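You operate a simulated robot arm through the tools that you are given. There is no shell and no other tool.

Carry out the task below with a simulated two-armed robot. There is one attempt and no reset: what you move stays moved.

TASK
Switch on the desk gauge and zero it on the 19.50 block.
Fine: leave that block under the probe; don't press save; leave the limit dial as it is.

The check looks at the end state, three seconds after you hand in, the way a careful person would. Anything else that was tipped, shoved, dropped, spilled or broken makes it a failure.

THE ROBOT
Two 7-joint arms with fingered hands on one trunk that stands fixed in place. Base frame: the origin is at the foot of the trunk, x ahead of it, y to its left, z up; the work surface is at about z = 760. Units: mm, degrees, N and s.
The left shoulder is at [42, 163, 1061], the right one opposite. Payload 4 kg a hand.
The TCP of each hand is the grasp point between the finger pads, 36 mm short of the fingertips. In the tool frame z runs along the fingers and y along their closing line. Largest opening 124 mm; the body of the gripper starts 42 mm behind the TCP. The gripper is a hand of 4 fingers: y runs from the thumb to the fingers, the wrist lies at [-15, -99, -189] in the tool frame, and closing takes about 1.5 s.
Orientation is told as [roll, pitch, yaw] about the base's x, y, z axes, in that order, counted from this pose: with the fingers straight down and the wrist toward the robot, the tool's x, y and z point along [0, 1, 0], [1, 0, 0] and [0, 0, -1] of the base frame.

THE INTERFACE
- The arms move only by the tool apply_moves. It takes "left_series", "right_series" or both (then of equal length, played together; a hand with none holds still); each is a list of rows, each a list of 6 numbers: the shift along the tool's x, y, z in units of 40 mm (1.0 is 40 mm), then the turn, a rotation vector about the tool's x, y, z in units of 5 degrees (1.0 is 5 degrees). In form: [[tx, ty, tz, wx, wy, wz], ...]. A call has 1 to 20 rows; each row shifts and turns the commanded pose from where the row before left it, along the tool's axes as they then stand. "left_fingers" and "right_fingers" are, for a hand that has rows, the gripper command, from -1 (fully open) to 1 (shut), values between in proportion, set as the call begins (left out, the last holds). A call with a number of a shift or a turn outside -1 to 1 is refused whole. Each row takes 0.2 s and may step no farther than 50 mm and 8.6 degrees from the row before; otherwise, or with a gripper value out of range, the whole call is refused. A pose out of reach is approached as far as the arm can. The call stops where the force on the tool passes 40 N (or 10 N more than at its start, if that is more) or the arm is blocked; 0.2 s more then pass. Each finger travels about 45 mm/s and halts on what it meets, pressing with about 28 N; the grip force reading is that of the motor and also rises with nothing between the fingers. The clock runs only during rows and for 0.2 s after the last one: add rows that do not move to give the fingers time. It gives the time, the measured TCP pose, the force on the tool (base axes), the opening and the grip force at its end, in the units of the frame above (readings bear some noise), with the torque about the TCP (base axes, N m) and any sound that the robot's microphone picked up, and new pictures: "views" is both (left out), scene, wrist or none (wrist: the cameras of the hands that moved).
- Cameras (640 x 400 px; columns grow to the right, rows downward): "scene" is now at [143.1, 43.7, 1304.6]; the picture's right is [0.46, -0.89, -0.07], its down [-0.41, -0.14, -0.90] and it looks along [0.79, 0.44, -0.43] (base axes); focal length 342 px, centre (320, 200). "left" rides on the left gripper at [-75, -86, -123] in its tool frame; the picture's right is [-0.70, -0.34, 0.63], its down [0.64, -0.68, 0.35] and it looks along [0.32, 0.65, 0.69] (tool axes); focal length 275 px, centre (320, 200). "right" rides on the right gripper at [75, -86, -123] in its tool frame; the picture's right is [-0.70, 0.34, -0.63], its down [-0.65, -0.68, 0.35] and it looks along [-0.32, 0.65, 0.69] (tool axes); focal length 275 px, centre (320, 200). There is no depth. A picture from a camera that has moved, and an enlarged one, comes with that camera's place and axes in the base frame and with its lens.
- lift_body(by): slides the trunk up (or, below 0, down) by that many mm; the arms and the scene camera ride with it, the base frame stays. It gives what a move gives, with no picture.
- move_fingers(index, middle, ring, thumb_bend, thumb_turn, hand): sets how far each is bent, from 0 (flat) to 1 (curled in); at 0.3 the hand is open as for a grip, at 0.7 the pads meet at the TCP. One left out holds its place. A second passes; each finger stops where it meets its share of the squeeze, and holds until it gets a number again. A gripper value or a shape takes the hand back. It gives what a move gives, with no picture; readings hold the bend of each and the force on the fingers (four entries, about 0 where the hand has none), thumb and palm. thumb_turn goes from beside the hand (0) to across from the fingers (1), as for a grip.
- hand_shape(shape, hand): the hand has 4 fingers and takes this shape, open, in about a second: jaw (thumb against the fingers, like two jaws); tri (thumb and two fingers); tip (a fingertip pinch); poke (one finger out to press); point (the index stretched); flat (the hand flat); cup (the hand cupped); fist (a fist). The gripper value then closes the fingers along that shape, each until it touches; the sizes above hold for jaw. It gives what a move gives, with no picture.
- pan_tilt(pan, tilt): turns the head with the scene camera to pan (to the left, within 86 degrees either way) and tilt (down, from -29 to 69), counted from straight ahead of the robot. It gives what a move gives, and a new picture of the scene camera.
- inspect(camera, box): a new picture of the part [left, top, right, bottom] of that camera's present view, enlarged. It takes no simulated time.
- finish_job(): hands the job in; it is judged then, once.

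Nothing tells you positions but the pictures and the camera data. Unless the task says otherwise, let go and move clear before handing in.

The tools are called after ">>>" as name(argument=value, ...) on one line, values as JSON. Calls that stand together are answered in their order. apply_moves: Moves the arms, as the interface text tells. Its arguments: {"type":"object","properties":{"left_series":{"type":"array","items":{"type":"array","items":{"type":"number"}}},"left_fingers":{"type":"number"},"right_series":{"type":"array","items":{"type":"array","items":{"type":"number"}}},"right_fingers":{"type":"number"},"views":{"type":"string","enum":["both","scene","wrist","none"]}},"required":[]} The other tools are called the same way: lift_body (by) slides the trunk up or down; hand_shape (shape, hand) gives the hand a shape; move_fingers (index, middle, ring, thumb_bend, thumb_turn, hand) moves the fingers one by one; pan_tilt (pan, tilt) turns the head that bears the scene camera; inspect (camera, box) takes an enlarged picture of a part of a camera's view; finish_job () hands the job in.

At the start:

```text
clock: 0.0
left_eef_pos: [562.0, 657.9, 1210.5]
left_tcp_rot: [0.1, 0.0, -0.1]
left_contact_force: [-0.7, 1.1, 0.1]
left_ft_torque: [0.01, -0.02, -0.01]
left_grip_width: 123.5
left_grip_force: 0.0
left_shape: jaw
left_bend: [0.3, 0.3, 0.3, 0.3, 0.98]
left_finger forces: [0.1, 0.1, 0.0, 0.0, 0.0, 0.1]
right_eef_pos: [807.6, 100.5, 1152.9]
right_tcp_rot: [0.0, -0.1, 0.1]
right_contact_force: [0.6, 0.0, 0.5]
right_ft_torque: [-0.04, 0.0, 0.03]
right_grip_width: 123.7
right_grip_force: 0.1
right_shape: jaw
right_bend: [0.3, 0.3, 0.3, 0.3, 0.98]
right_finger forces: [0.1, 0.0, 0.1, 0.0, 0.0, 0.0]
trunk travel left (down, up): [-225.0, 253.0]
head pan, tilt: [27.5, 17.5]
```

scene: 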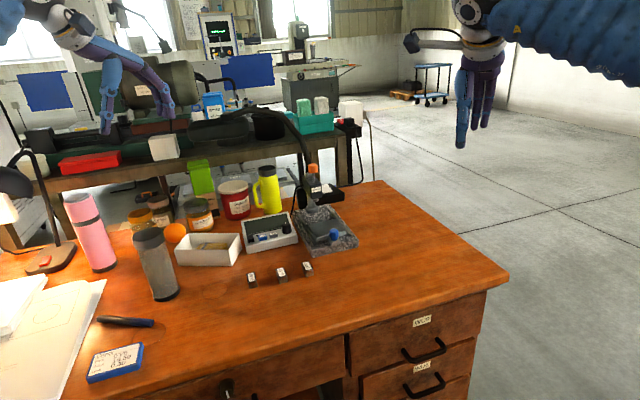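
right: 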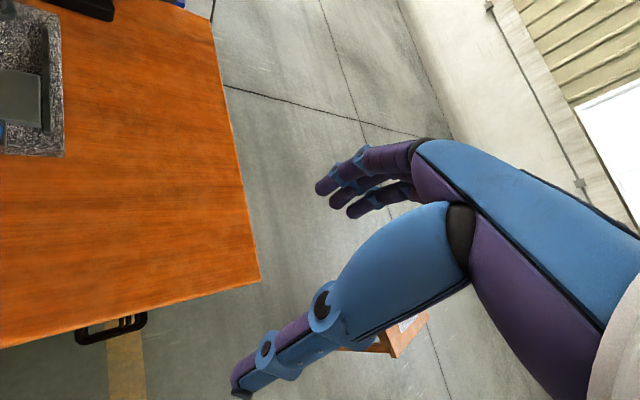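
left: 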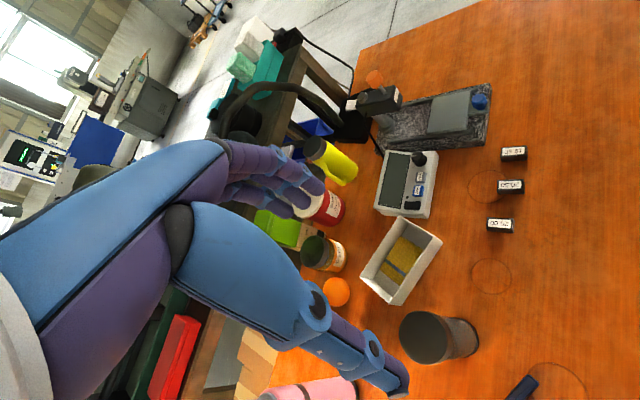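

I see a desk with a gauge box, a granite stand with a probe and three small labelled blocks. I'll look closer at all of these first.

>>> inspect(camera="scene", box=[220, 150, 380, 300])

>>> inspect(camera="left", box=[340, 60, 540, 240])

>>> inspect(camera="scene", box=[230, 240, 330, 300])

>>> inspect(camera="scene", box=[70, 310, 170, 390])

```text
2.67 times, centred on (300, 225) of scene
camera zoom: at [143.1, 43.7, 1304.6], right [0.46, -0.89, -0.07], down [-0.41, -0.14, -0.9], along [0.79, 0.44, -0.43], focal length 912 px, centre (373, 133)
```

zoom: 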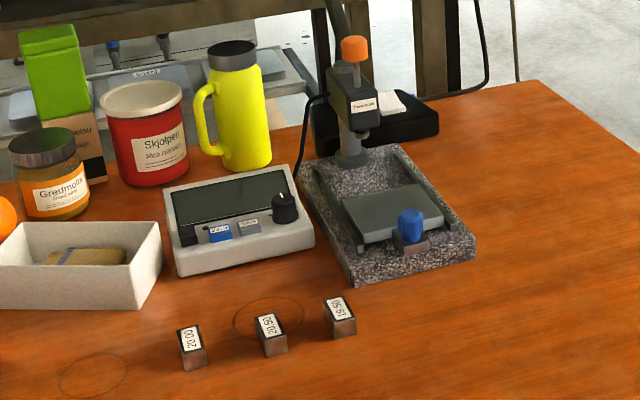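

```text
2.22 times, centred on (440, 150) of left
camera zoom: at [476.0, 583.3, 1331.7], right [-0.34, -0.7, -0.63], down [-0.68, 0.64, -0.35], along [0.65, 0.32, -0.69], focal length 612 px, centre (53, 311)
```

zoom: 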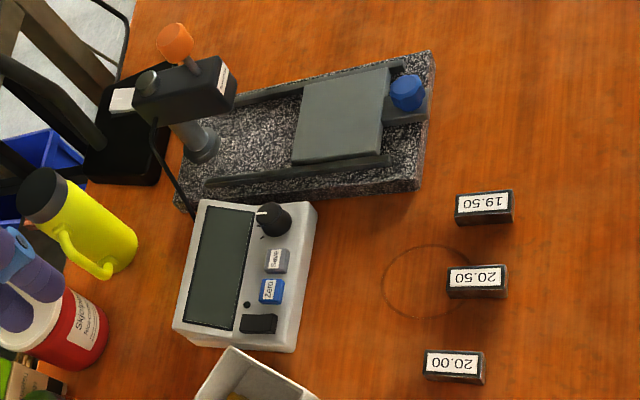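

```text
6.40 times, centred on (280, 270) of scene
camera zoom: at [143.1, 43.7, 1304.6], right [0.46, -0.89, -0.07], down [-0.41, -0.14, -0.9], along [0.79, 0.44, -0.43], focal length 2188 px, centre (576, -248)
```

zoom: 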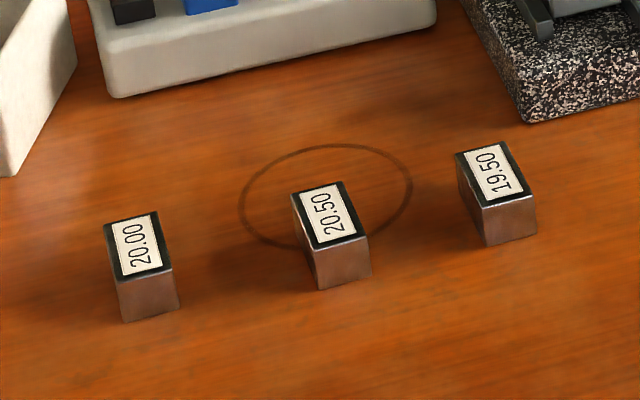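

```text
5.00 times, centred on (120, 350) of scene
camera zoom: at [143.1, 43.7, 1304.6], right [0.46, -0.89, -0.07], down [-0.41, -0.14, -0.9], along [0.79, 0.44, -0.43], focal length 1709 px, centre (1320, -550)
```

zoom: 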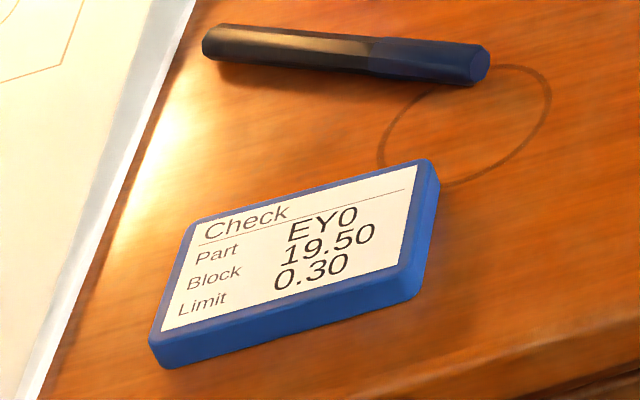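

The 19.50 block is about (750, 434) and the stand has a plate with a blue knob, plus an orange-topped probe head. Next I'll study the stand mechanism and the gauge box more closely.

>>> inspect(camera="scene", box=[285, 160, 375, 216])

>>> inspect(camera="scene", box=[290, 200, 370, 250])

>>> inspect(camera="scene", box=[235, 205, 305, 255])

>>> inspect(camera="left", box=[345, 60, 505, 160])

>>> inspect(camera="left", box=[360, 140, 460, 220])

```text
7.11 times, centred on (330, 188) of scene
camera zoom: at [143.1, 43.7, 1304.6], right [0.46, -0.89, -0.07], down [-0.41, -0.14, -0.9], along [0.79, 0.44, -0.43], focal length 2431 px, centre (249, 285)
```

zoom: 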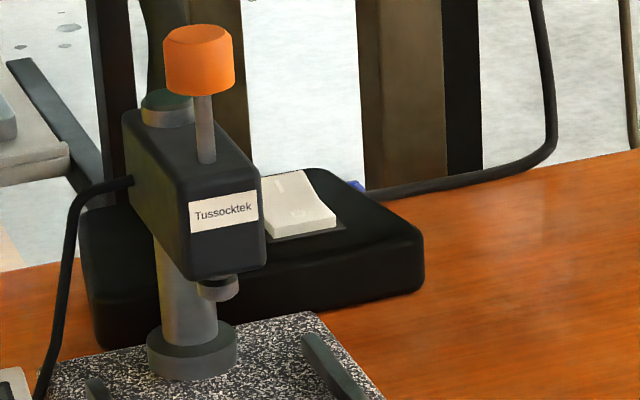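

```text
8.00 times, centred on (330, 225) of scene
camera zoom: at [143.1, 43.7, 1304.6], right [0.46, -0.89, -0.07], down [-0.41, -0.14, -0.9], along [0.79, 0.44, -0.43], focal length 2735 px, centre (240, 0)
```

zoom: 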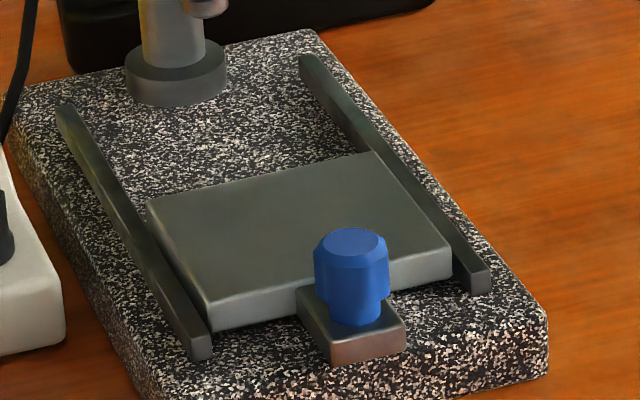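

```text
8.00 times, centred on (270, 230) of scene
camera zoom: at [143.1, 43.7, 1304.6], right [0.46, -0.89, -0.07], down [-0.41, -0.14, -0.9], along [0.79, 0.44, -0.43], focal length 2735 px, centre (720, -40)
```

zoom: 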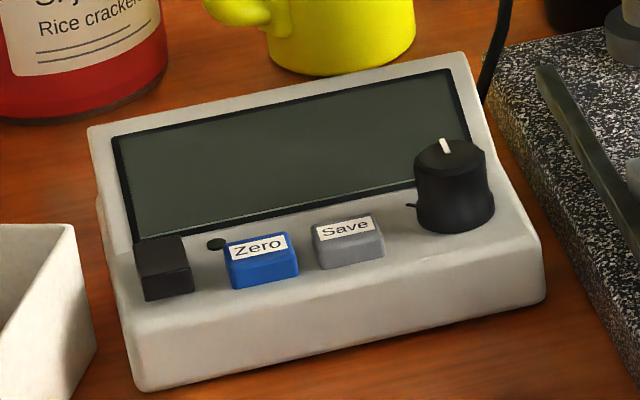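

```text
4.00 times, centred on (425, 110) of left
camera zoom: at [476.0, 583.3, 1331.7], right [-0.34, -0.7, -0.63], down [-0.68, 0.64, -0.35], along [0.65, 0.32, -0.69], focal length 1101 px, centre (-100, 560)
```

zoom: 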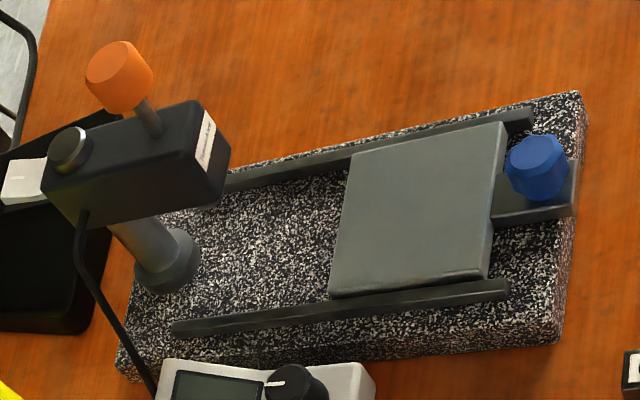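

```text
5.00 times, centred on (410, 180) of left
camera zoom: at [476.0, 583.3, 1331.7], right [-0.34, -0.7, -0.63], down [-0.68, 0.64, -0.35], along [0.65, 0.32, -0.69], focal length 1376 px, centre (-130, 300)
```

zoom: 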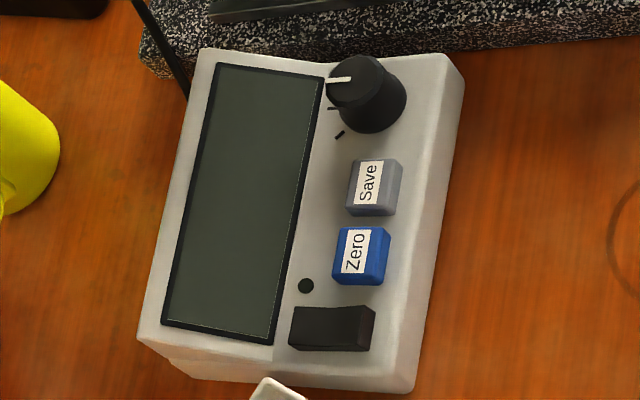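

The plate's top is near z≈797, the probe head is at about (981, 526), and the orange knob is at z≈951. I want to see the probe tip in more detail.

>>> inspect(camera="scene", box=[302, 185, 334, 205])

>>> inspect(camera="left", box=[350, 65, 414, 105])

>>> inspect(camera="left", box=[200, 60, 400, 180])

>>> inspect(camera="left", box=[480, 140, 540, 240])

```text
16.00 times, centred on (318, 195) of scene
camera zoom: at [143.1, 43.7, 1304.6], right [0.46, -0.89, -0.07], down [-0.41, -0.14, -0.9], along [0.79, 0.44, -0.43], focal length 5470 px, centre (352, 280)
```

zoom: 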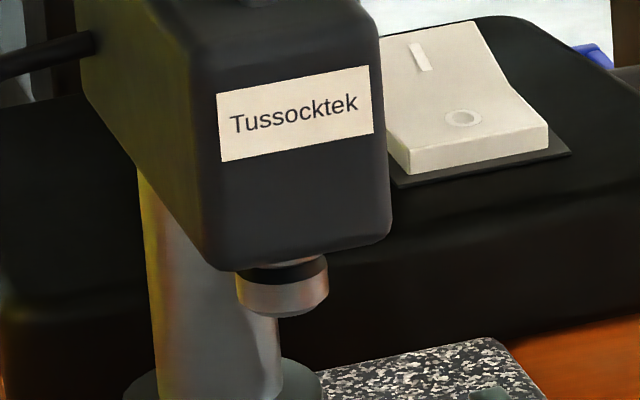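

```text
10.00 times, centred on (382, 85) of left
camera zoom: at [476.0, 583.3, 1331.7], right [-0.34, -0.7, -0.63], down [-0.68, 0.64, -0.35], along [0.65, 0.32, -0.69], focal length 2753 px, centre (-300, 1350)
```

zoom: 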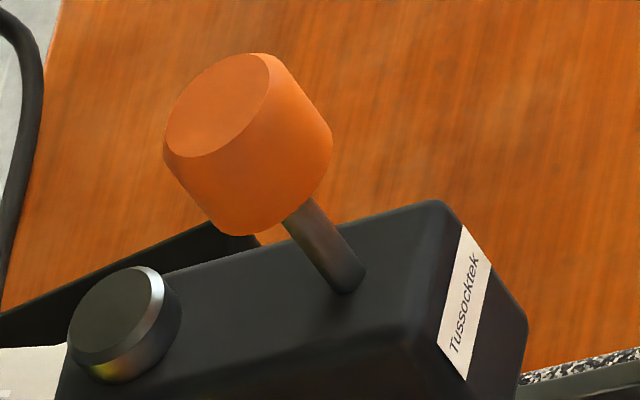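

```text
3.20 times, centred on (300, 120) of left
camera zoom: at [476.0, 583.3, 1331.7], right [-0.34, -0.7, -0.63], down [-0.68, 0.64, -0.35], along [0.65, 0.32, -0.69], focal length 881 px, centre (384, 456)
```

zoom: 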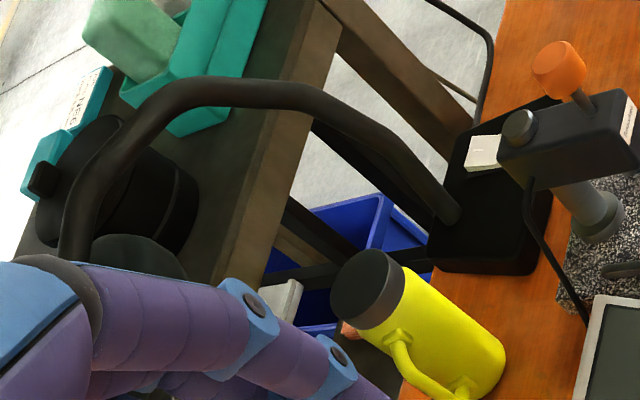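

```text
4.00 times, centred on (510, 190) of left
camera zoom: at [476.0, 583.3, 1331.7], right [-0.34, -0.7, -0.63], down [-0.68, 0.64, -0.35], along [0.65, 0.32, -0.69], focal length 1101 px, centre (-440, 240)
```

zoom: 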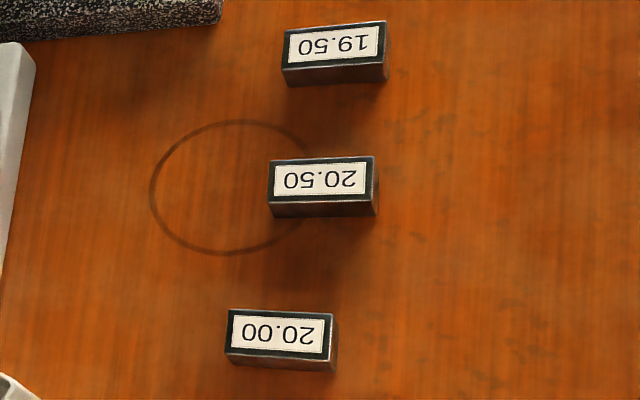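

The gauge has a black power rocker beside an LED, then Zero, Save and the limit dial. The block must go onto the sliding plate, and the plate then slides under the probe. First I'll try hand shapes in free air to see where the fingertips lie.

>>> hand_shape(hand="left", shape="tip")

>>> inspect(camera="left", box=[0, 0, 640, 400])

>>> inspect(camera="scene", box=[0, 0, 200, 140])

>>> hand_shape(hand="left", shape="poke")

>>> inspect(camera="left", box=[0, 0, 640, 400])

>>> inspect(camera="scene", box=[0, 0, 200, 140])

```text
clock: 0.9
left_eef_pos: [562.2, 657.8, 1209.6]
left_tcp_rot: [0.0, 0.0, 0.0]
left_contact_force: [0.1, -0.1, 1.0]
left_ft_torque: [-0.01, 0.0, -0.01]
left_grip_width: 123.5
left_grip_force: 0.1
left_shape: tip
left_bend: [0.31, 0.98, 0.99, 0.3, 0.98]
left_finger forces: [0.0, 0.1, 0.1, 0.0, 0.1, 0.0]
right_eef_pos: [806.6, 99.8, 1153.6]
right_tcp_rot: [0.1, 0.1, 0.0]
right_contact_force: [0.4, -0.5, 0.3]
right_ft_torque: [0.0, 0.0, -0.01]
right_grip_width: 123.8
right_grip_force: 0.1
right_shape: jaw
right_bend: [0.3, 0.3, 0.3, 0.3, 0.98]
right_finger forces: [0.0, 0.0, 0.1, 0.1, 0.1, 0.1]
trunk travel left (down, up): [-225.0, 253.0]
head pan, tilt: [27.5, 17.5]
```

```text
1.00 times, centred on (320, 200) of left (not enlarged: the box is as wide or as high as the picture)
camera zoom: at [476.0, 583.3, 1331.7], right [-0.34, -0.7, -0.63], down [-0.68, 0.64, -0.35], along [0.65, 0.32, -0.69], focal length 275 px, centre (320, 200)
```

zoom: 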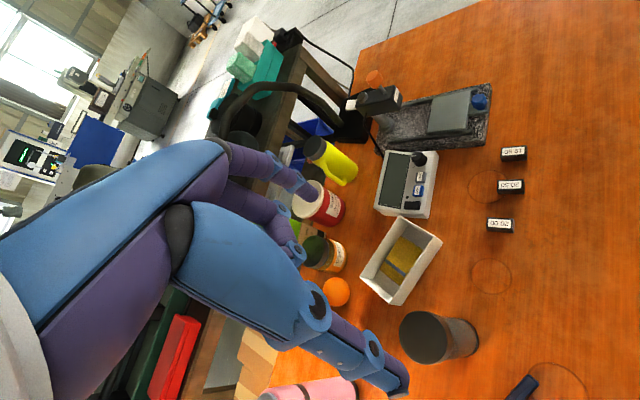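

```text
2.86 times, centred on (100, 70) of scene
camera zoom: at [143.1, 43.7, 1304.6], right [0.46, -0.89, -0.07], down [-0.41, -0.14, -0.9], along [0.79, 0.44, -0.43], focal length 977 px, centre (949, 571)
```

zoom: 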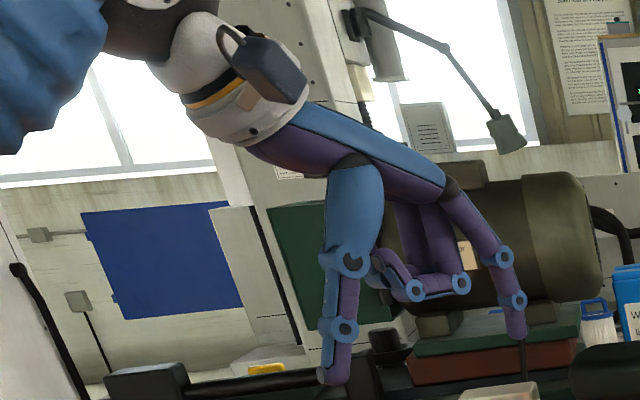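

```text
clock: 1.8
left_eef_pos: [562.8, 657.6, 1209.4]
left_tcp_rot: [-0.1, 0.0, -0.1]
left_contact_force: [0.4, -0.3, 0.2]
left_ft_torque: [-0.02, -0.02, 0.01]
left_grip_width: 0.0
left_grip_force: 0.1
left_shape: poke
left_bend: [0.7, 0.7, 0.99, 0.0, 1.0]
left_finger forces: [0.0, 0.0, 0.0, 0.0, 0.0, 0.0]
right_eef_pos: [806.4, 100.5, 1153.5]
right_tcp_rot: [-0.1, 0.2, 0.0]
right_contact_force: [-0.2, 0.3, 0.5]
right_ft_torque: [0.0, 0.01, 0.02]
right_grip_width: 123.4
right_grip_force: 0.1
right_shape: jaw
right_bend: [0.3, 0.3, 0.3, 0.3, 0.98]
right_finger forces: [0.0, 0.0, 0.1, 0.2, 0.0, 0.0]
trunk travel left (down, up): [-225.0, 253.0]
head pan, tilt: [27.5, 17.5]
```

```text
1.00 times, centred on (320, 200) of left (not enlarged: the box is as wide or as high as the picture)
camera zoom: at [476.0, 583.3, 1331.7], right [-0.34, -0.7, -0.63], down [-0.68, 0.64, -0.35], along [0.65, 0.32, -0.69], focal length 275 px, centre (320, 200)
```

zoom: 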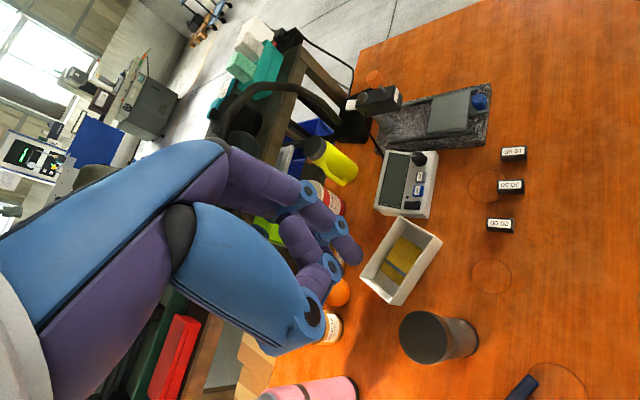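

```text
2.86 times, centred on (100, 70) of scene
camera zoom: at [143.1, 43.7, 1304.6], right [0.46, -0.89, -0.07], down [-0.41, -0.14, -0.9], along [0.79, 0.44, -0.43], focal length 977 px, centre (949, 571)
```

zoom: 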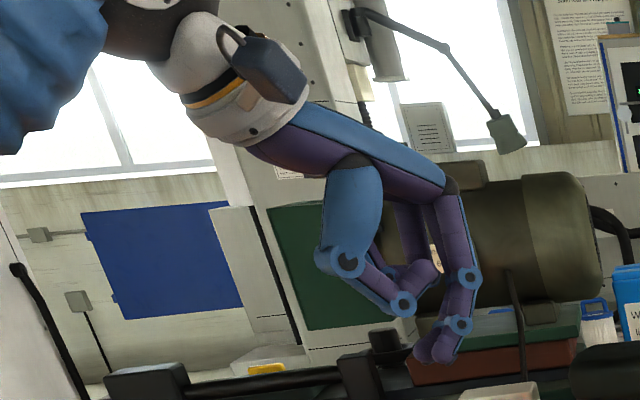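

The poke shape looks different from what I expected, so I'll look closely at the hand.

>>> inspect(camera="left", box=[160, 120, 400, 370])

>>> inspect(camera="scene", box=[80, 30, 180, 140])

>>> hand_shape(hand="left", shape="point")

>>> inspect(camera="left", box=[160, 120, 400, 370])

>>> inspect(camera="scene", box=[80, 30, 180, 140])

```text
1.60 times, centred on (280, 245) of left
camera zoom: at [476.0, 583.3, 1331.7], right [-0.34, -0.7, -0.63], down [-0.68, 0.64, -0.35], along [0.65, 0.32, -0.69], focal length 440 px, centre (384, 128)
```

zoom: 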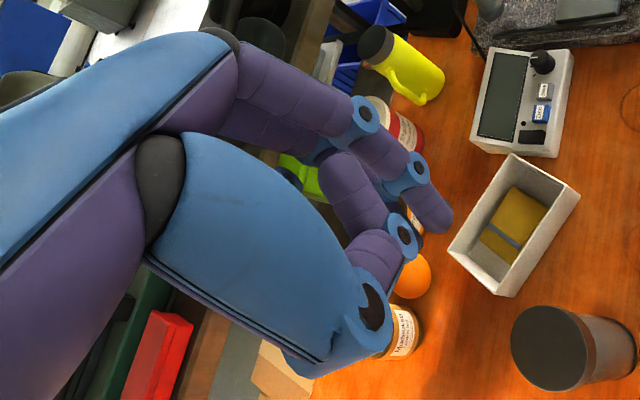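

```text
3.64 times, centred on (130, 85) of scene
camera zoom: at [143.1, 43.7, 1304.6], right [0.46, -0.89, -0.07], down [-0.41, -0.14, -0.9], along [0.79, 0.44, -0.43], focal length 1243 px, centre (1011, 618)
```

zoom: 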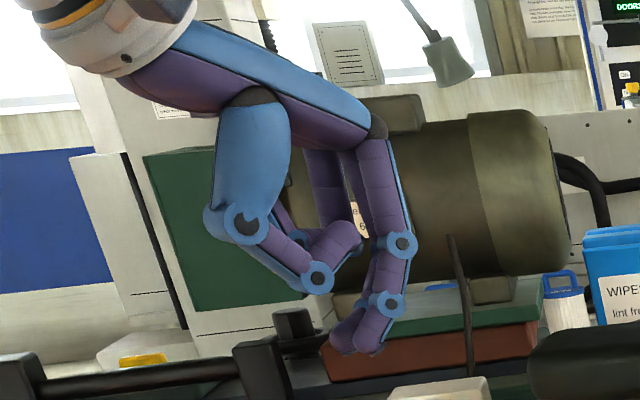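

```text
clock: 2.7
left_eef_pos: [562.4, 657.7, 1209.9]
left_tcp_rot: [-0.1, -0.1, 0.1]
left_contact_force: [-0.9, 0.1, 0.5]
left_ft_torque: [0.0, -0.01, 0.02]
left_grip_width: 116.3
left_grip_force: 0.0
left_shape: point
left_bend: [0.32, 1.0, 1.0, 1.0, 0.89]
left_finger forces: [0.0, 0.0, 0.1, 0.0, 0.1, 0.1]
right_eef_pos: [805.8, 100.2, 1153.0]
right_tcp_rot: [0.0, 0.1, -0.1]
right_contact_force: [0.0, 0.3, 0.4]
right_ft_torque: [-0.02, -0.02, 0.02]
right_grip_width: 123.6
right_grip_force: 0.0
right_shape: jaw
right_bend: [0.3, 0.3, 0.3, 0.3, 0.98]
right_finger forces: [0.0, 0.1, 0.1, 0.1, 0.1, 0.0]
trunk travel left (down, up): [-225.0, 253.0]
head pan, tilt: [27.5, 17.5]
```

```text
1.60 times, centred on (280, 245) of left
camera zoom: at [476.0, 583.3, 1331.7], right [-0.34, -0.7, -0.63], down [-0.68, 0.64, -0.35], along [0.65, 0.32, -0.69], focal length 440 px, centre (384, 128)
```

zoom: 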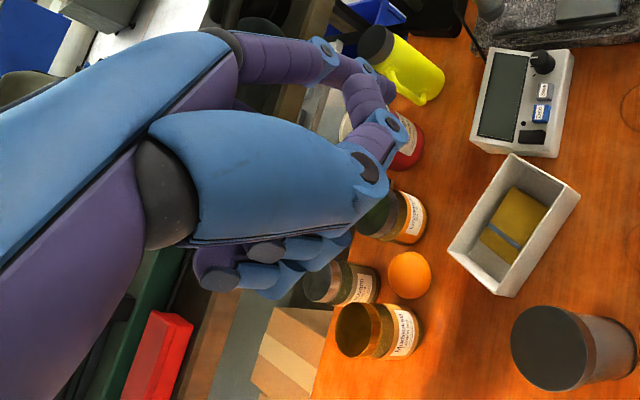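

```text
3.64 times, centred on (130, 85) of scene
camera zoom: at [143.1, 43.7, 1304.6], right [0.46, -0.89, -0.07], down [-0.41, -0.14, -0.9], along [0.79, 0.44, -0.43], focal length 1243 px, centre (1011, 618)
```

zoom: 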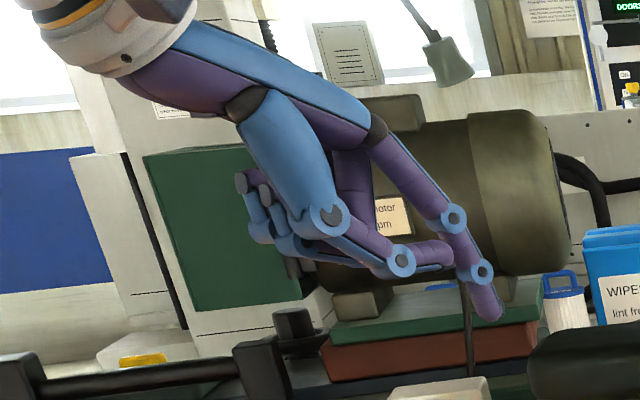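

I'll try a custom single-finger poke: index at 0.7, everything else curled.

>>> move_fingers(hand="left", index=0.6, middle=1, ring=1, thumb_bend=0.9, thumb_turn=0)

>>> inspect(camera="left", box=[160, 120, 400, 370])

>>> inspect(camera="scene", box=[80, 30, 180, 140])

```text
clock: 3.7
left_eef_pos: [561.8, 658.1, 1210.4]
left_tcp_rot: [0.0, 0.0, 0.0]
left_contact_force: [0.0, -0.2, 0.0]
left_ft_torque: [0.03, 0.0, 0.04]
left_grip_width: 89.4
left_grip_force: 0.1
left_shape: fingers
left_bend: [0.6, 1.0, 1.0, 0.9, 0.0]
left_finger forces: [0.1, 0.1, 0.1, 0.1, 0.0, 0.0]
right_eef_pos: [806.0, 99.8, 1153.8]
right_tcp_rot: [0.0, 0.2, 0.0]
right_contact_force: [-0.2, 0.2, 0.2]
right_ft_torque: [-0.02, 0.02, -0.01]
right_grip_width: 123.6
right_grip_force: 0.0
right_shape: jaw
right_bend: [0.3, 0.3, 0.3, 0.3, 0.98]
right_finger forces: [0.1, 0.0, 0.1, 0.1, 0.1, 0.0]
trunk travel left (down, up): [-225.0, 253.0]
head pan, tilt: [27.5, 17.5]
```

```text
1.60 times, centred on (280, 245) of left
camera zoom: at [476.0, 583.3, 1331.7], right [-0.34, -0.7, -0.63], down [-0.68, 0.64, -0.35], along [0.65, 0.32, -0.69], focal length 440 px, centre (384, 128)
```

zoom: 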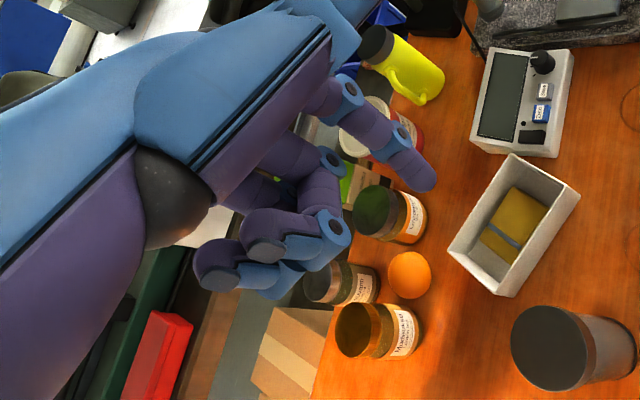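

```text
3.64 times, centred on (130, 85) of scene
camera zoom: at [143.1, 43.7, 1304.6], right [0.46, -0.89, -0.07], down [-0.41, -0.14, -0.9], along [0.79, 0.44, -0.43], focal length 1243 px, centre (1011, 618)
```

zoom: 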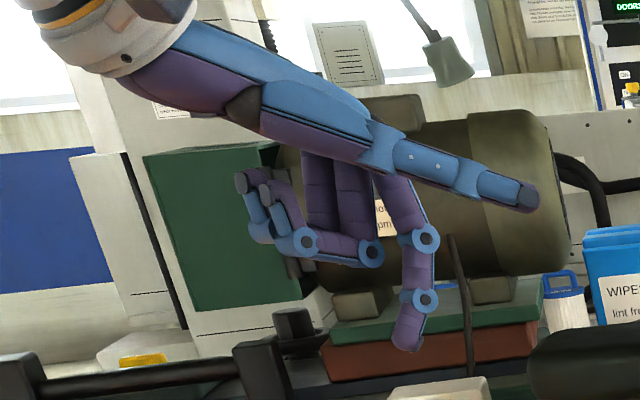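

>>> move_fingers(hand="left", index=0.6, thumb_bend=0, thumb_turn=0.6)

>>> inspect(camera="left", box=[160, 120, 400, 370])

>>> inspect(camera="scene", box=[80, 30, 180, 140])

>>> move_fingers(hand="left", index=0.6, thumb_bend=1, thumb_turn=1)

>>> inspect(camera="left", box=[160, 120, 400, 370])

>>> inspect(camera="scene", box=[80, 30, 180, 140])

```text
clock: 4.7
left_eef_pos: [561.9, 657.8, 1210.2]
left_tcp_rot: [0.0, 0.0, 0.1]
left_contact_force: [-1.0, 0.0, 0.4]
left_ft_torque: [0.01, 0.01, 0.03]
left_grip_width: 88.6
left_grip_force: 0.1
left_shape: fingers
left_bend: [0.6, 1.0, 1.0, 0.0, 0.57]
left_finger forces: [0.0, 0.1, 0.0, 0.1, 0.0, 0.1]
right_eef_pos: [806.3, 100.5, 1152.3]
right_tcp_rot: [0.0, 0.1, 0.0]
right_contact_force: [0.2, -0.2, -0.1]
right_ft_torque: [0.02, 0.03, 0.01]
right_grip_width: 123.5
right_grip_force: 0.0
right_shape: jaw
right_bend: [0.3, 0.3, 0.3, 0.3, 0.98]
right_finger forces: [0.0, 0.1, 0.0, 0.0, 0.0, 0.0]
trunk travel left (down, up): [-225.0, 253.0]
head pan, tilt: [27.5, 17.5]
```

```text
1.60 times, centred on (280, 245) of left
camera zoom: at [476.0, 583.3, 1331.7], right [-0.34, -0.7, -0.63], down [-0.68, 0.64, -0.35], along [0.65, 0.32, -0.69], focal length 440 px, centre (384, 128)
```

zoom: 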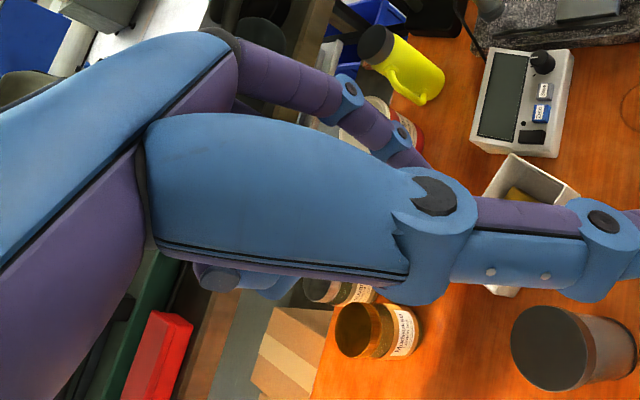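

```text
3.64 times, centred on (130, 85) of scene
camera zoom: at [143.1, 43.7, 1304.6], right [0.46, -0.89, -0.07], down [-0.41, -0.14, -0.9], along [0.79, 0.44, -0.43], focal length 1243 px, centre (1011, 618)
```

zoom: 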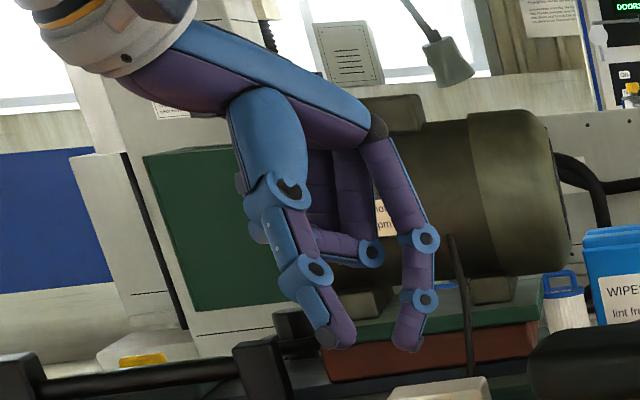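

```text
clock: 5.7
left_eef_pos: [561.5, 658.2, 1210.0]
left_tcp_rot: [0.1, 0.0, -0.1]
left_contact_force: [-0.5, -0.1, -0.3]
left_ft_torque: [-0.01, 0.0, 0.0]
left_grip_width: 3.3
left_grip_force: 0.2
left_shape: fingers
left_bend: [0.5, 1.0, 1.0, 0.92, 1.0]
left_finger forces: [0.1, 0.1, 0.0, 0.0, 0.0, 0.0]
right_eef_pos: [804.4, 100.0, 1153.1]
right_tcp_rot: [0.0, 0.1, 0.0]
right_contact_force: [0.0, -0.5, 0.4]
right_ft_torque: [0.03, 0.0, 0.03]
right_grip_width: 123.6
right_grip_force: 0.2
right_shape: jaw
right_bend: [0.3, 0.3, 0.3, 0.3, 0.98]
right_finger forces: [0.0, 0.0, 0.1, 0.0, 0.1, 0.0]
trunk travel left (down, up): [-225.0, 253.0]
head pan, tilt: [27.5, 17.5]
```

```text
1.60 times, centred on (280, 245) of left
camera zoom: at [476.0, 583.3, 1331.7], right [-0.34, -0.7, -0.63], down [-0.68, 0.64, -0.35], along [0.65, 0.32, -0.69], focal length 440 px, centre (384, 128)
```

zoom: 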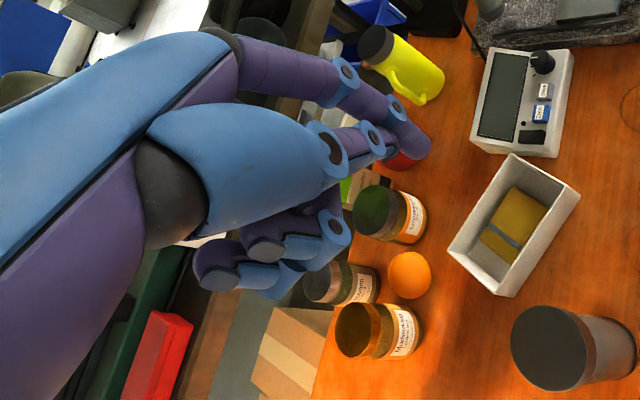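

```text
3.64 times, centred on (130, 85) of scene
camera zoom: at [143.1, 43.7, 1304.6], right [0.46, -0.89, -0.07], down [-0.41, -0.14, -0.9], along [0.79, 0.44, -0.43], focal length 1243 px, centre (1011, 618)
```

zoom: 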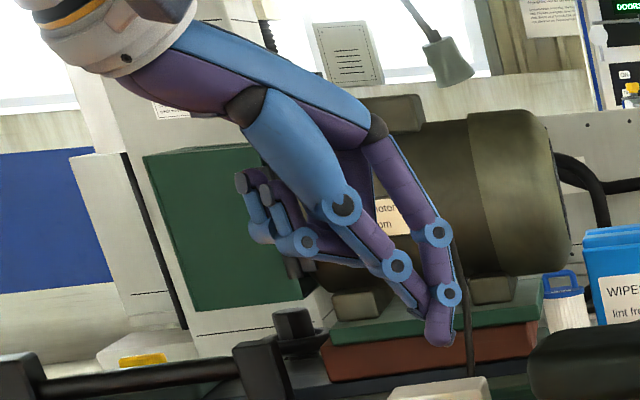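

The index braced by the thumb makes a good poker, with its tip at about tool (-8, 43, 45). I'll move above the power key at about (787, 641, 794), staying well above everything.

>>> apply_moves(left_series=[[-0.02, 0.569, 0.8125, 0, 0, 0], [-0.025, 0.569, 0.8125, 0, 0, 0], [-0.025, 0.569, 0.8125, 0, 0, 0], [-0.025, 0.569, 0.8125, 0, 0, 0], [-0.025, 0.569, 0.8125, 0, 0, 0], [-0.025, 0.569, 0.8125, 0, 0, 0], [-0.025, 0.569, 0.8125, 0, 0, 0], [-0.025, 0.569, 0.8125, 0, 0, 0]])

```text
clock: 7.5
left_eef_pos: [744.7, 649.4, 945.8]
left_tcp_rot: [0.0, 0.1, 0.1]
left_contact_force: [0.7, 0.2, -0.3]
left_ft_torque: [-0.02, -0.02, 0.0]
left_grip_width: 3.5
left_grip_force: 0.0
left_shape: fingers
left_bend: [0.49, 1.0, 1.0, 0.92, 1.0]
left_finger forces: [0.0, 0.0, 0.0, 0.0, 0.0, 0.1]
right_eef_pos: [806.5, 100.1, 1152.1]
right_tcp_rot: [-0.1, 0.1, 0.1]
right_contact_force: [0.8, 0.2, -0.7]
right_ft_torque: [0.01, -0.03, -0.01]
right_grip_width: 123.5
right_grip_force: 0.1
right_shape: jaw
right_bend: [0.3, 0.3, 0.3, 0.3, 0.98]
right_finger forces: [0.0, 0.1, 0.0, 0.1, 0.0, 0.0]
trunk travel left (down, up): [-225.0, 253.0]
head pan, tilt: [27.5, 17.5]
camera scene: at [144.2, 43.9, 1304.4], right [0.46, -0.89, -0.07], down [-0.41, -0.14, -0.9], along [0.79, 0.44, -0.43], focal length 342 px, centre (320, 200)
camera left: at [658.8, 575.1, 1069.1], right [-0.34, -0.7, -0.63], down [-0.68, 0.64, -0.35], along [0.65, 0.32, -0.69], focal length 275 px, centre (320, 200)
```

scene: 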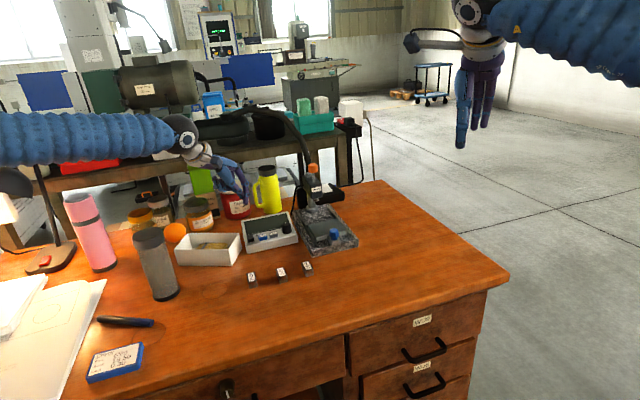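
left: 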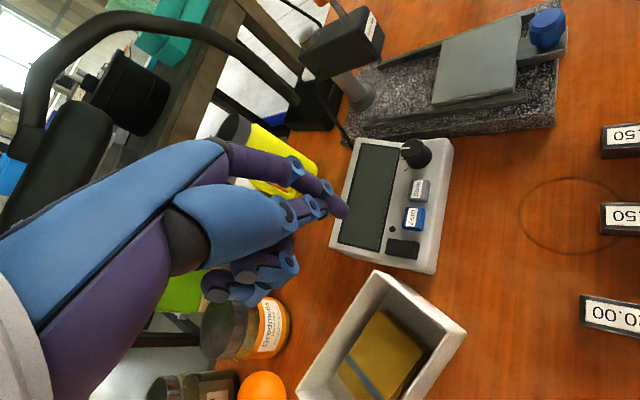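

The closer view confirms the power key at about (786, 641). I'll zoom in on the keys and the probe from here.

>>> inspect(camera="left", box=[330, 130, 460, 280])

>>> inspect(camera="left", box=[290, 0, 590, 150])

>>> inspect(camera="scene", box=[200, 140, 320, 260])

```text
2.67 times, centred on (395, 205) of left
camera zoom: at [658.8, 575.1, 1069.1], right [-0.34, -0.7, -0.63], down [-0.68, 0.64, -0.35], along [0.65, 0.32, -0.69], focal length 734 px, centre (120, 187)
```

zoom: 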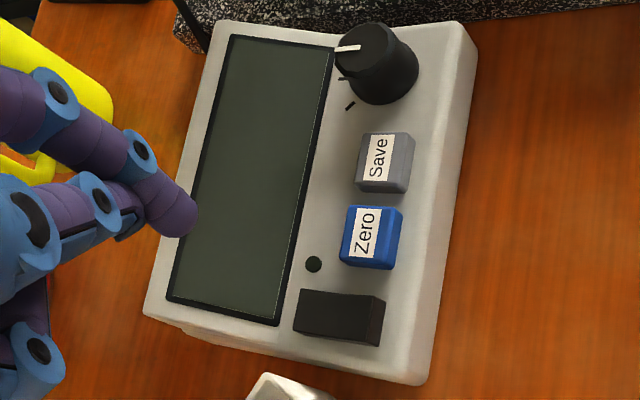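

```text
2.13 times, centred on (440, 75) of left
camera zoom: at [658.8, 575.1, 1069.1], right [-0.34, -0.7, -0.63], down [-0.68, 0.64, -0.35], along [0.65, 0.32, -0.69], focal length 587 px, centre (64, 467)
```

zoom: 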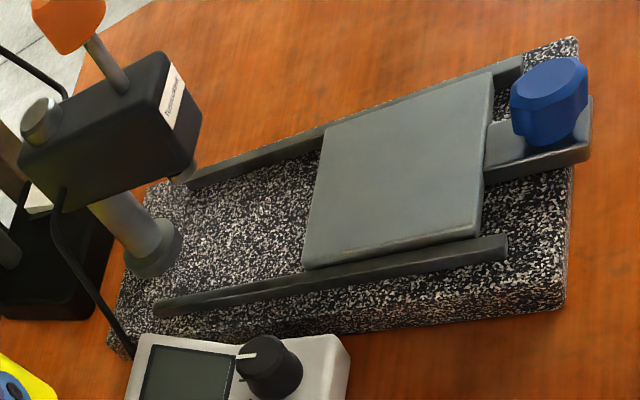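

```text
3.33 times, centred on (260, 200) of scene
camera zoom: at [144.2, 43.9, 1304.4], right [0.46, -0.89, -0.07], down [-0.41, -0.14, -0.9], along [0.79, 0.44, -0.43], focal length 1140 px, centre (520, 200)
```

zoom: 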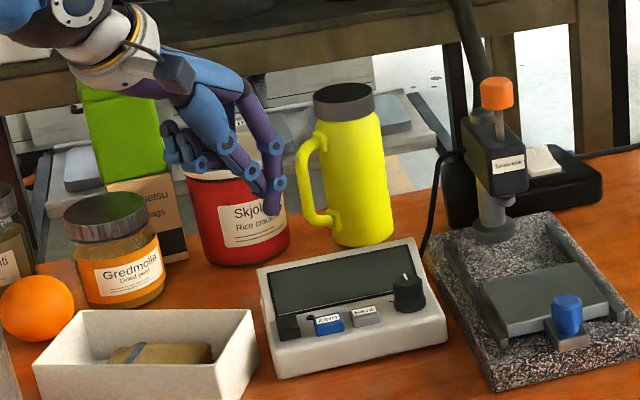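

>>> inspect(camera="left", box=[384, 225, 416, 265])

>>> inspect(camera="scene", box=[246, 226, 276, 246])

>>> inspect(camera="left", box=[295, 165, 375, 255])

```text
10.00 times, centred on (400, 245) of left
camera zoom: at [658.8, 575.1, 1069.1], right [-0.34, -0.7, -0.63], down [-0.68, 0.64, -0.35], along [0.65, 0.32, -0.69], focal length 2753 px, centre (-480, -250)
```

zoom: 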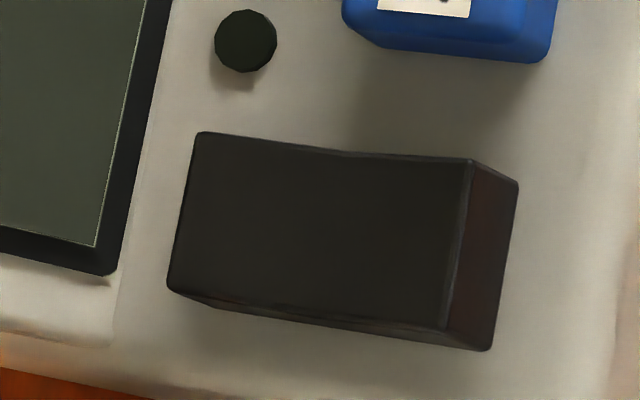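

```text
16.00 times, centred on (261, 236) of scene
camera zoom: at [144.2, 43.9, 1304.4], right [0.46, -0.89, -0.07], down [-0.41, -0.14, -0.9], along [0.79, 0.44, -0.43], focal length 5470 px, centre (1264, -376)
```

zoom: 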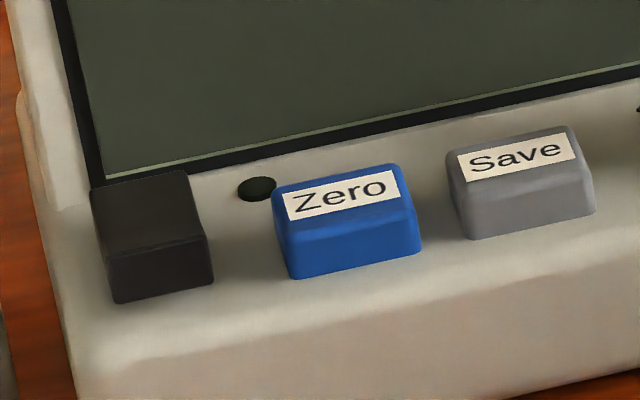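

```text
4.44 times, centred on (335, 210) of left
camera zoom: at [658.8, 575.1, 1069.1], right [-0.34, -0.7, -0.63], down [-0.68, 0.64, -0.35], along [0.65, 0.32, -0.69], focal length 1224 px, centre (253, 156)
```

zoom: 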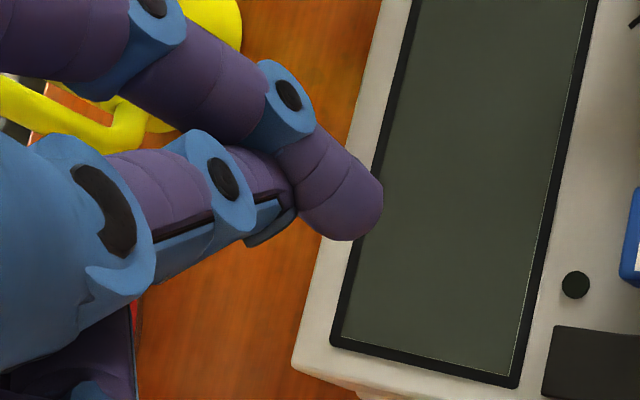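

The power key is a rocker with its user-side end raised, near (777, 633). I'll bring the fingertip just above that end and check before pressing.

>>> apply_moves(left_series=[[-0.035, -0.2175, 0.5, 0, 0, 0], [0, 0, 0.6, 0, 0, 0], [0, 0, 0.6, 0, 0, 0], [0, 0, 0.4, 0, 0, 0], [0, 0, 0, 0, 0, 0]])

>>> inspect(camera="left", box=[280, 130, 480, 290])

>>> inspect(camera="scene", box=[235, 205, 305, 255])

```text
clock: 8.7
left_eef_pos: [734.2, 649.0, 864.1]
left_tcp_rot: [0.0, 0.0, 0.0]
left_contact_force: [0.1, -0.6, 0.2]
left_ft_torque: [0.0, -0.02, 0.01]
left_grip_width: 3.4
left_grip_force: 0.0
left_shape: fingers
left_bend: [0.49, 1.0, 1.0, 0.92, 1.0]
left_finger forces: [0.0, 0.1, 0.0, 0.0, 0.0, 0.0]
right_eef_pos: [805.6, 100.4, 1153.8]
right_tcp_rot: [0.0, 0.0, 0.0]
right_contact_force: [0.7, -0.4, -0.3]
right_ft_torque: [-0.03, 0.05, 0.0]
right_grip_width: 123.8
right_grip_force: 0.0
right_shape: jaw
right_bend: [0.3, 0.3, 0.3, 0.3, 0.98]
right_finger forces: [0.0, 0.0, 0.0, 0.0, 0.1, 0.0]
trunk travel left (down, up): [-225.0, 253.0]
head pan, tilt: [27.5, 17.5]
camera scene: at [142.9, 43.6, 1304.7], right [0.46, -0.89, -0.07], down [-0.41, -0.14, -0.9], along [0.79, 0.44, -0.43], focal length 342 px, centre (320, 200)
camera left: at [649.0, 574.0, 985.6], right [-0.34, -0.7, -0.63], down [-0.68, 0.64, -0.35], along [0.65, 0.32, -0.69], focal length 275 px, centre (320, 200)
```

scene: 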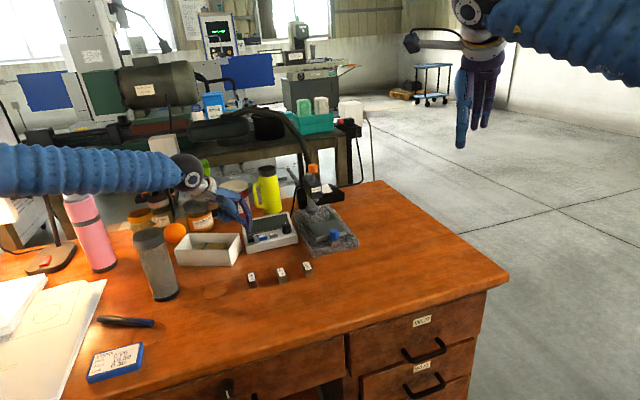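
left: 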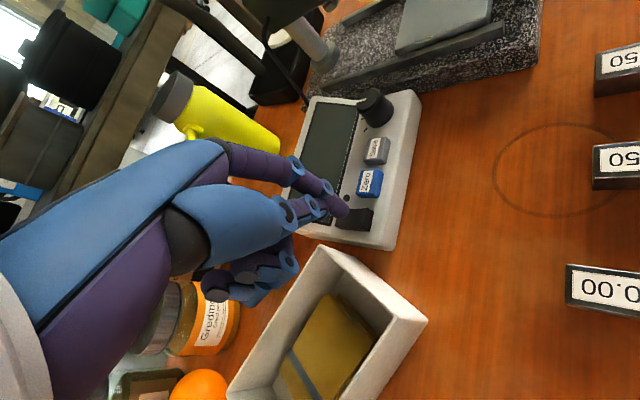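

```text
2.50 times, centred on (380, 210) of left
camera zoom: at [649.0, 574.0, 985.6], right [-0.34, -0.7, -0.63], down [-0.68, 0.64, -0.35], along [0.65, 0.32, -0.69], focal length 688 px, centre (170, 175)
```

zoom: 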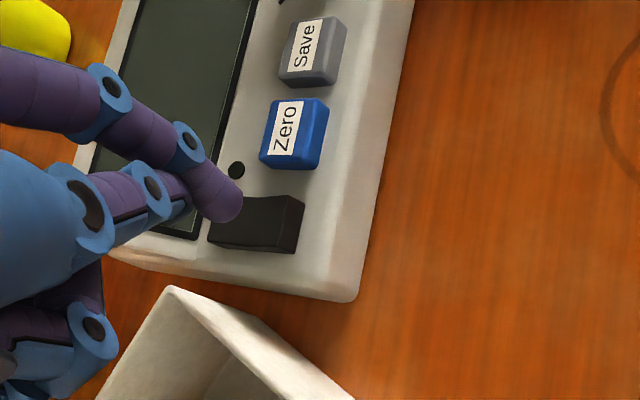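

```text
8.00 times, centred on (270, 230) of scene
camera zoom: at [142.9, 43.6, 1304.7], right [0.46, -0.89, -0.07], down [-0.41, -0.14, -0.9], along [0.79, 0.44, -0.43], focal length 2735 px, centre (720, -40)
```

zoom: 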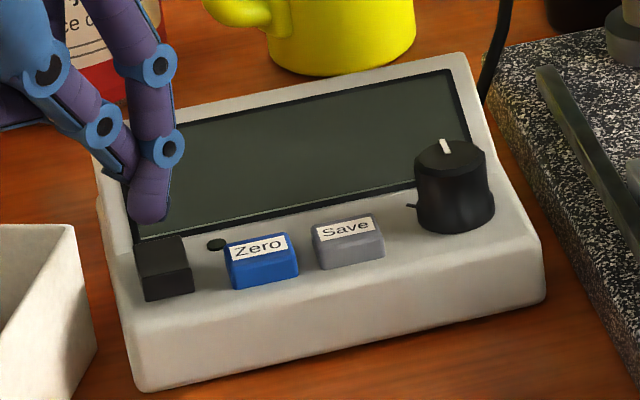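

The fingertip is directly above the raised end of the rocker. Now I'll press down slowly.

>>> apply_moves(left_series=[[0, 0, 0.2, 0, 0, 0], [0, 0, 0.15, 0, 0, 0], [0, 0, 0.1, 0, 0, 0], [0, 0, 0.08, 0, 0, 0], [0, 0, 0.05, 0, 0, 0]], views="none")

>>> inspect(camera="scene", box=[235, 205, 305, 255])

```text
clock: 9.9
left_eef_pos: [736.0, 648.4, 845.1]
left_tcp_rot: [0.1, 0.0, 0.1]
left_contact_force: [-1.0, 0.3, 8.6]
left_ft_torque: [-0.07, -0.32, 0.02]
left_grip_width: 3.1
left_grip_force: 9.7
left_shape: fingers
left_bend: [0.49, 1.0, 1.0, 0.92, 1.0]
left_finger forces: [18.8, 0.1, 0.0, 0.0, 0.0, 0.0]
right_eef_pos: [806.5, 99.1, 1154.2]
right_tcp_rot: [0.0, 0.1, 0.1]
right_contact_force: [-0.2, -0.8, 0.3]
right_ft_torque: [0.0, -0.05, 0.0]
right_grip_width: 123.7
right_grip_force: 0.0
right_shape: jaw
right_bend: [0.3, 0.3, 0.3, 0.3, 0.98]
right_finger forces: [0.0, 0.0, 0.0, 0.0, 0.1, 0.1]
trunk travel left (down, up): [-225.0, 253.0]
head pan, tilt: [27.5, 17.5]
heard: click
```

```text
8.00 times, centred on (270, 230) of scene
camera zoom: at [142.4, 43.3, 1304.9], right [0.46, -0.89, -0.07], down [-0.41, -0.14, -0.9], along [0.79, 0.44, -0.43], focal length 2735 px, centre (720, -40)
```

zoom: 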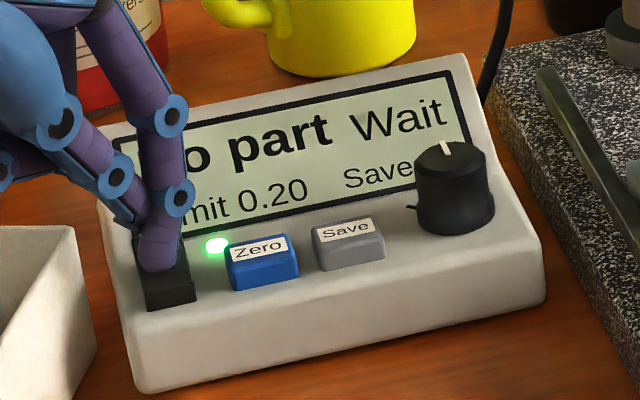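

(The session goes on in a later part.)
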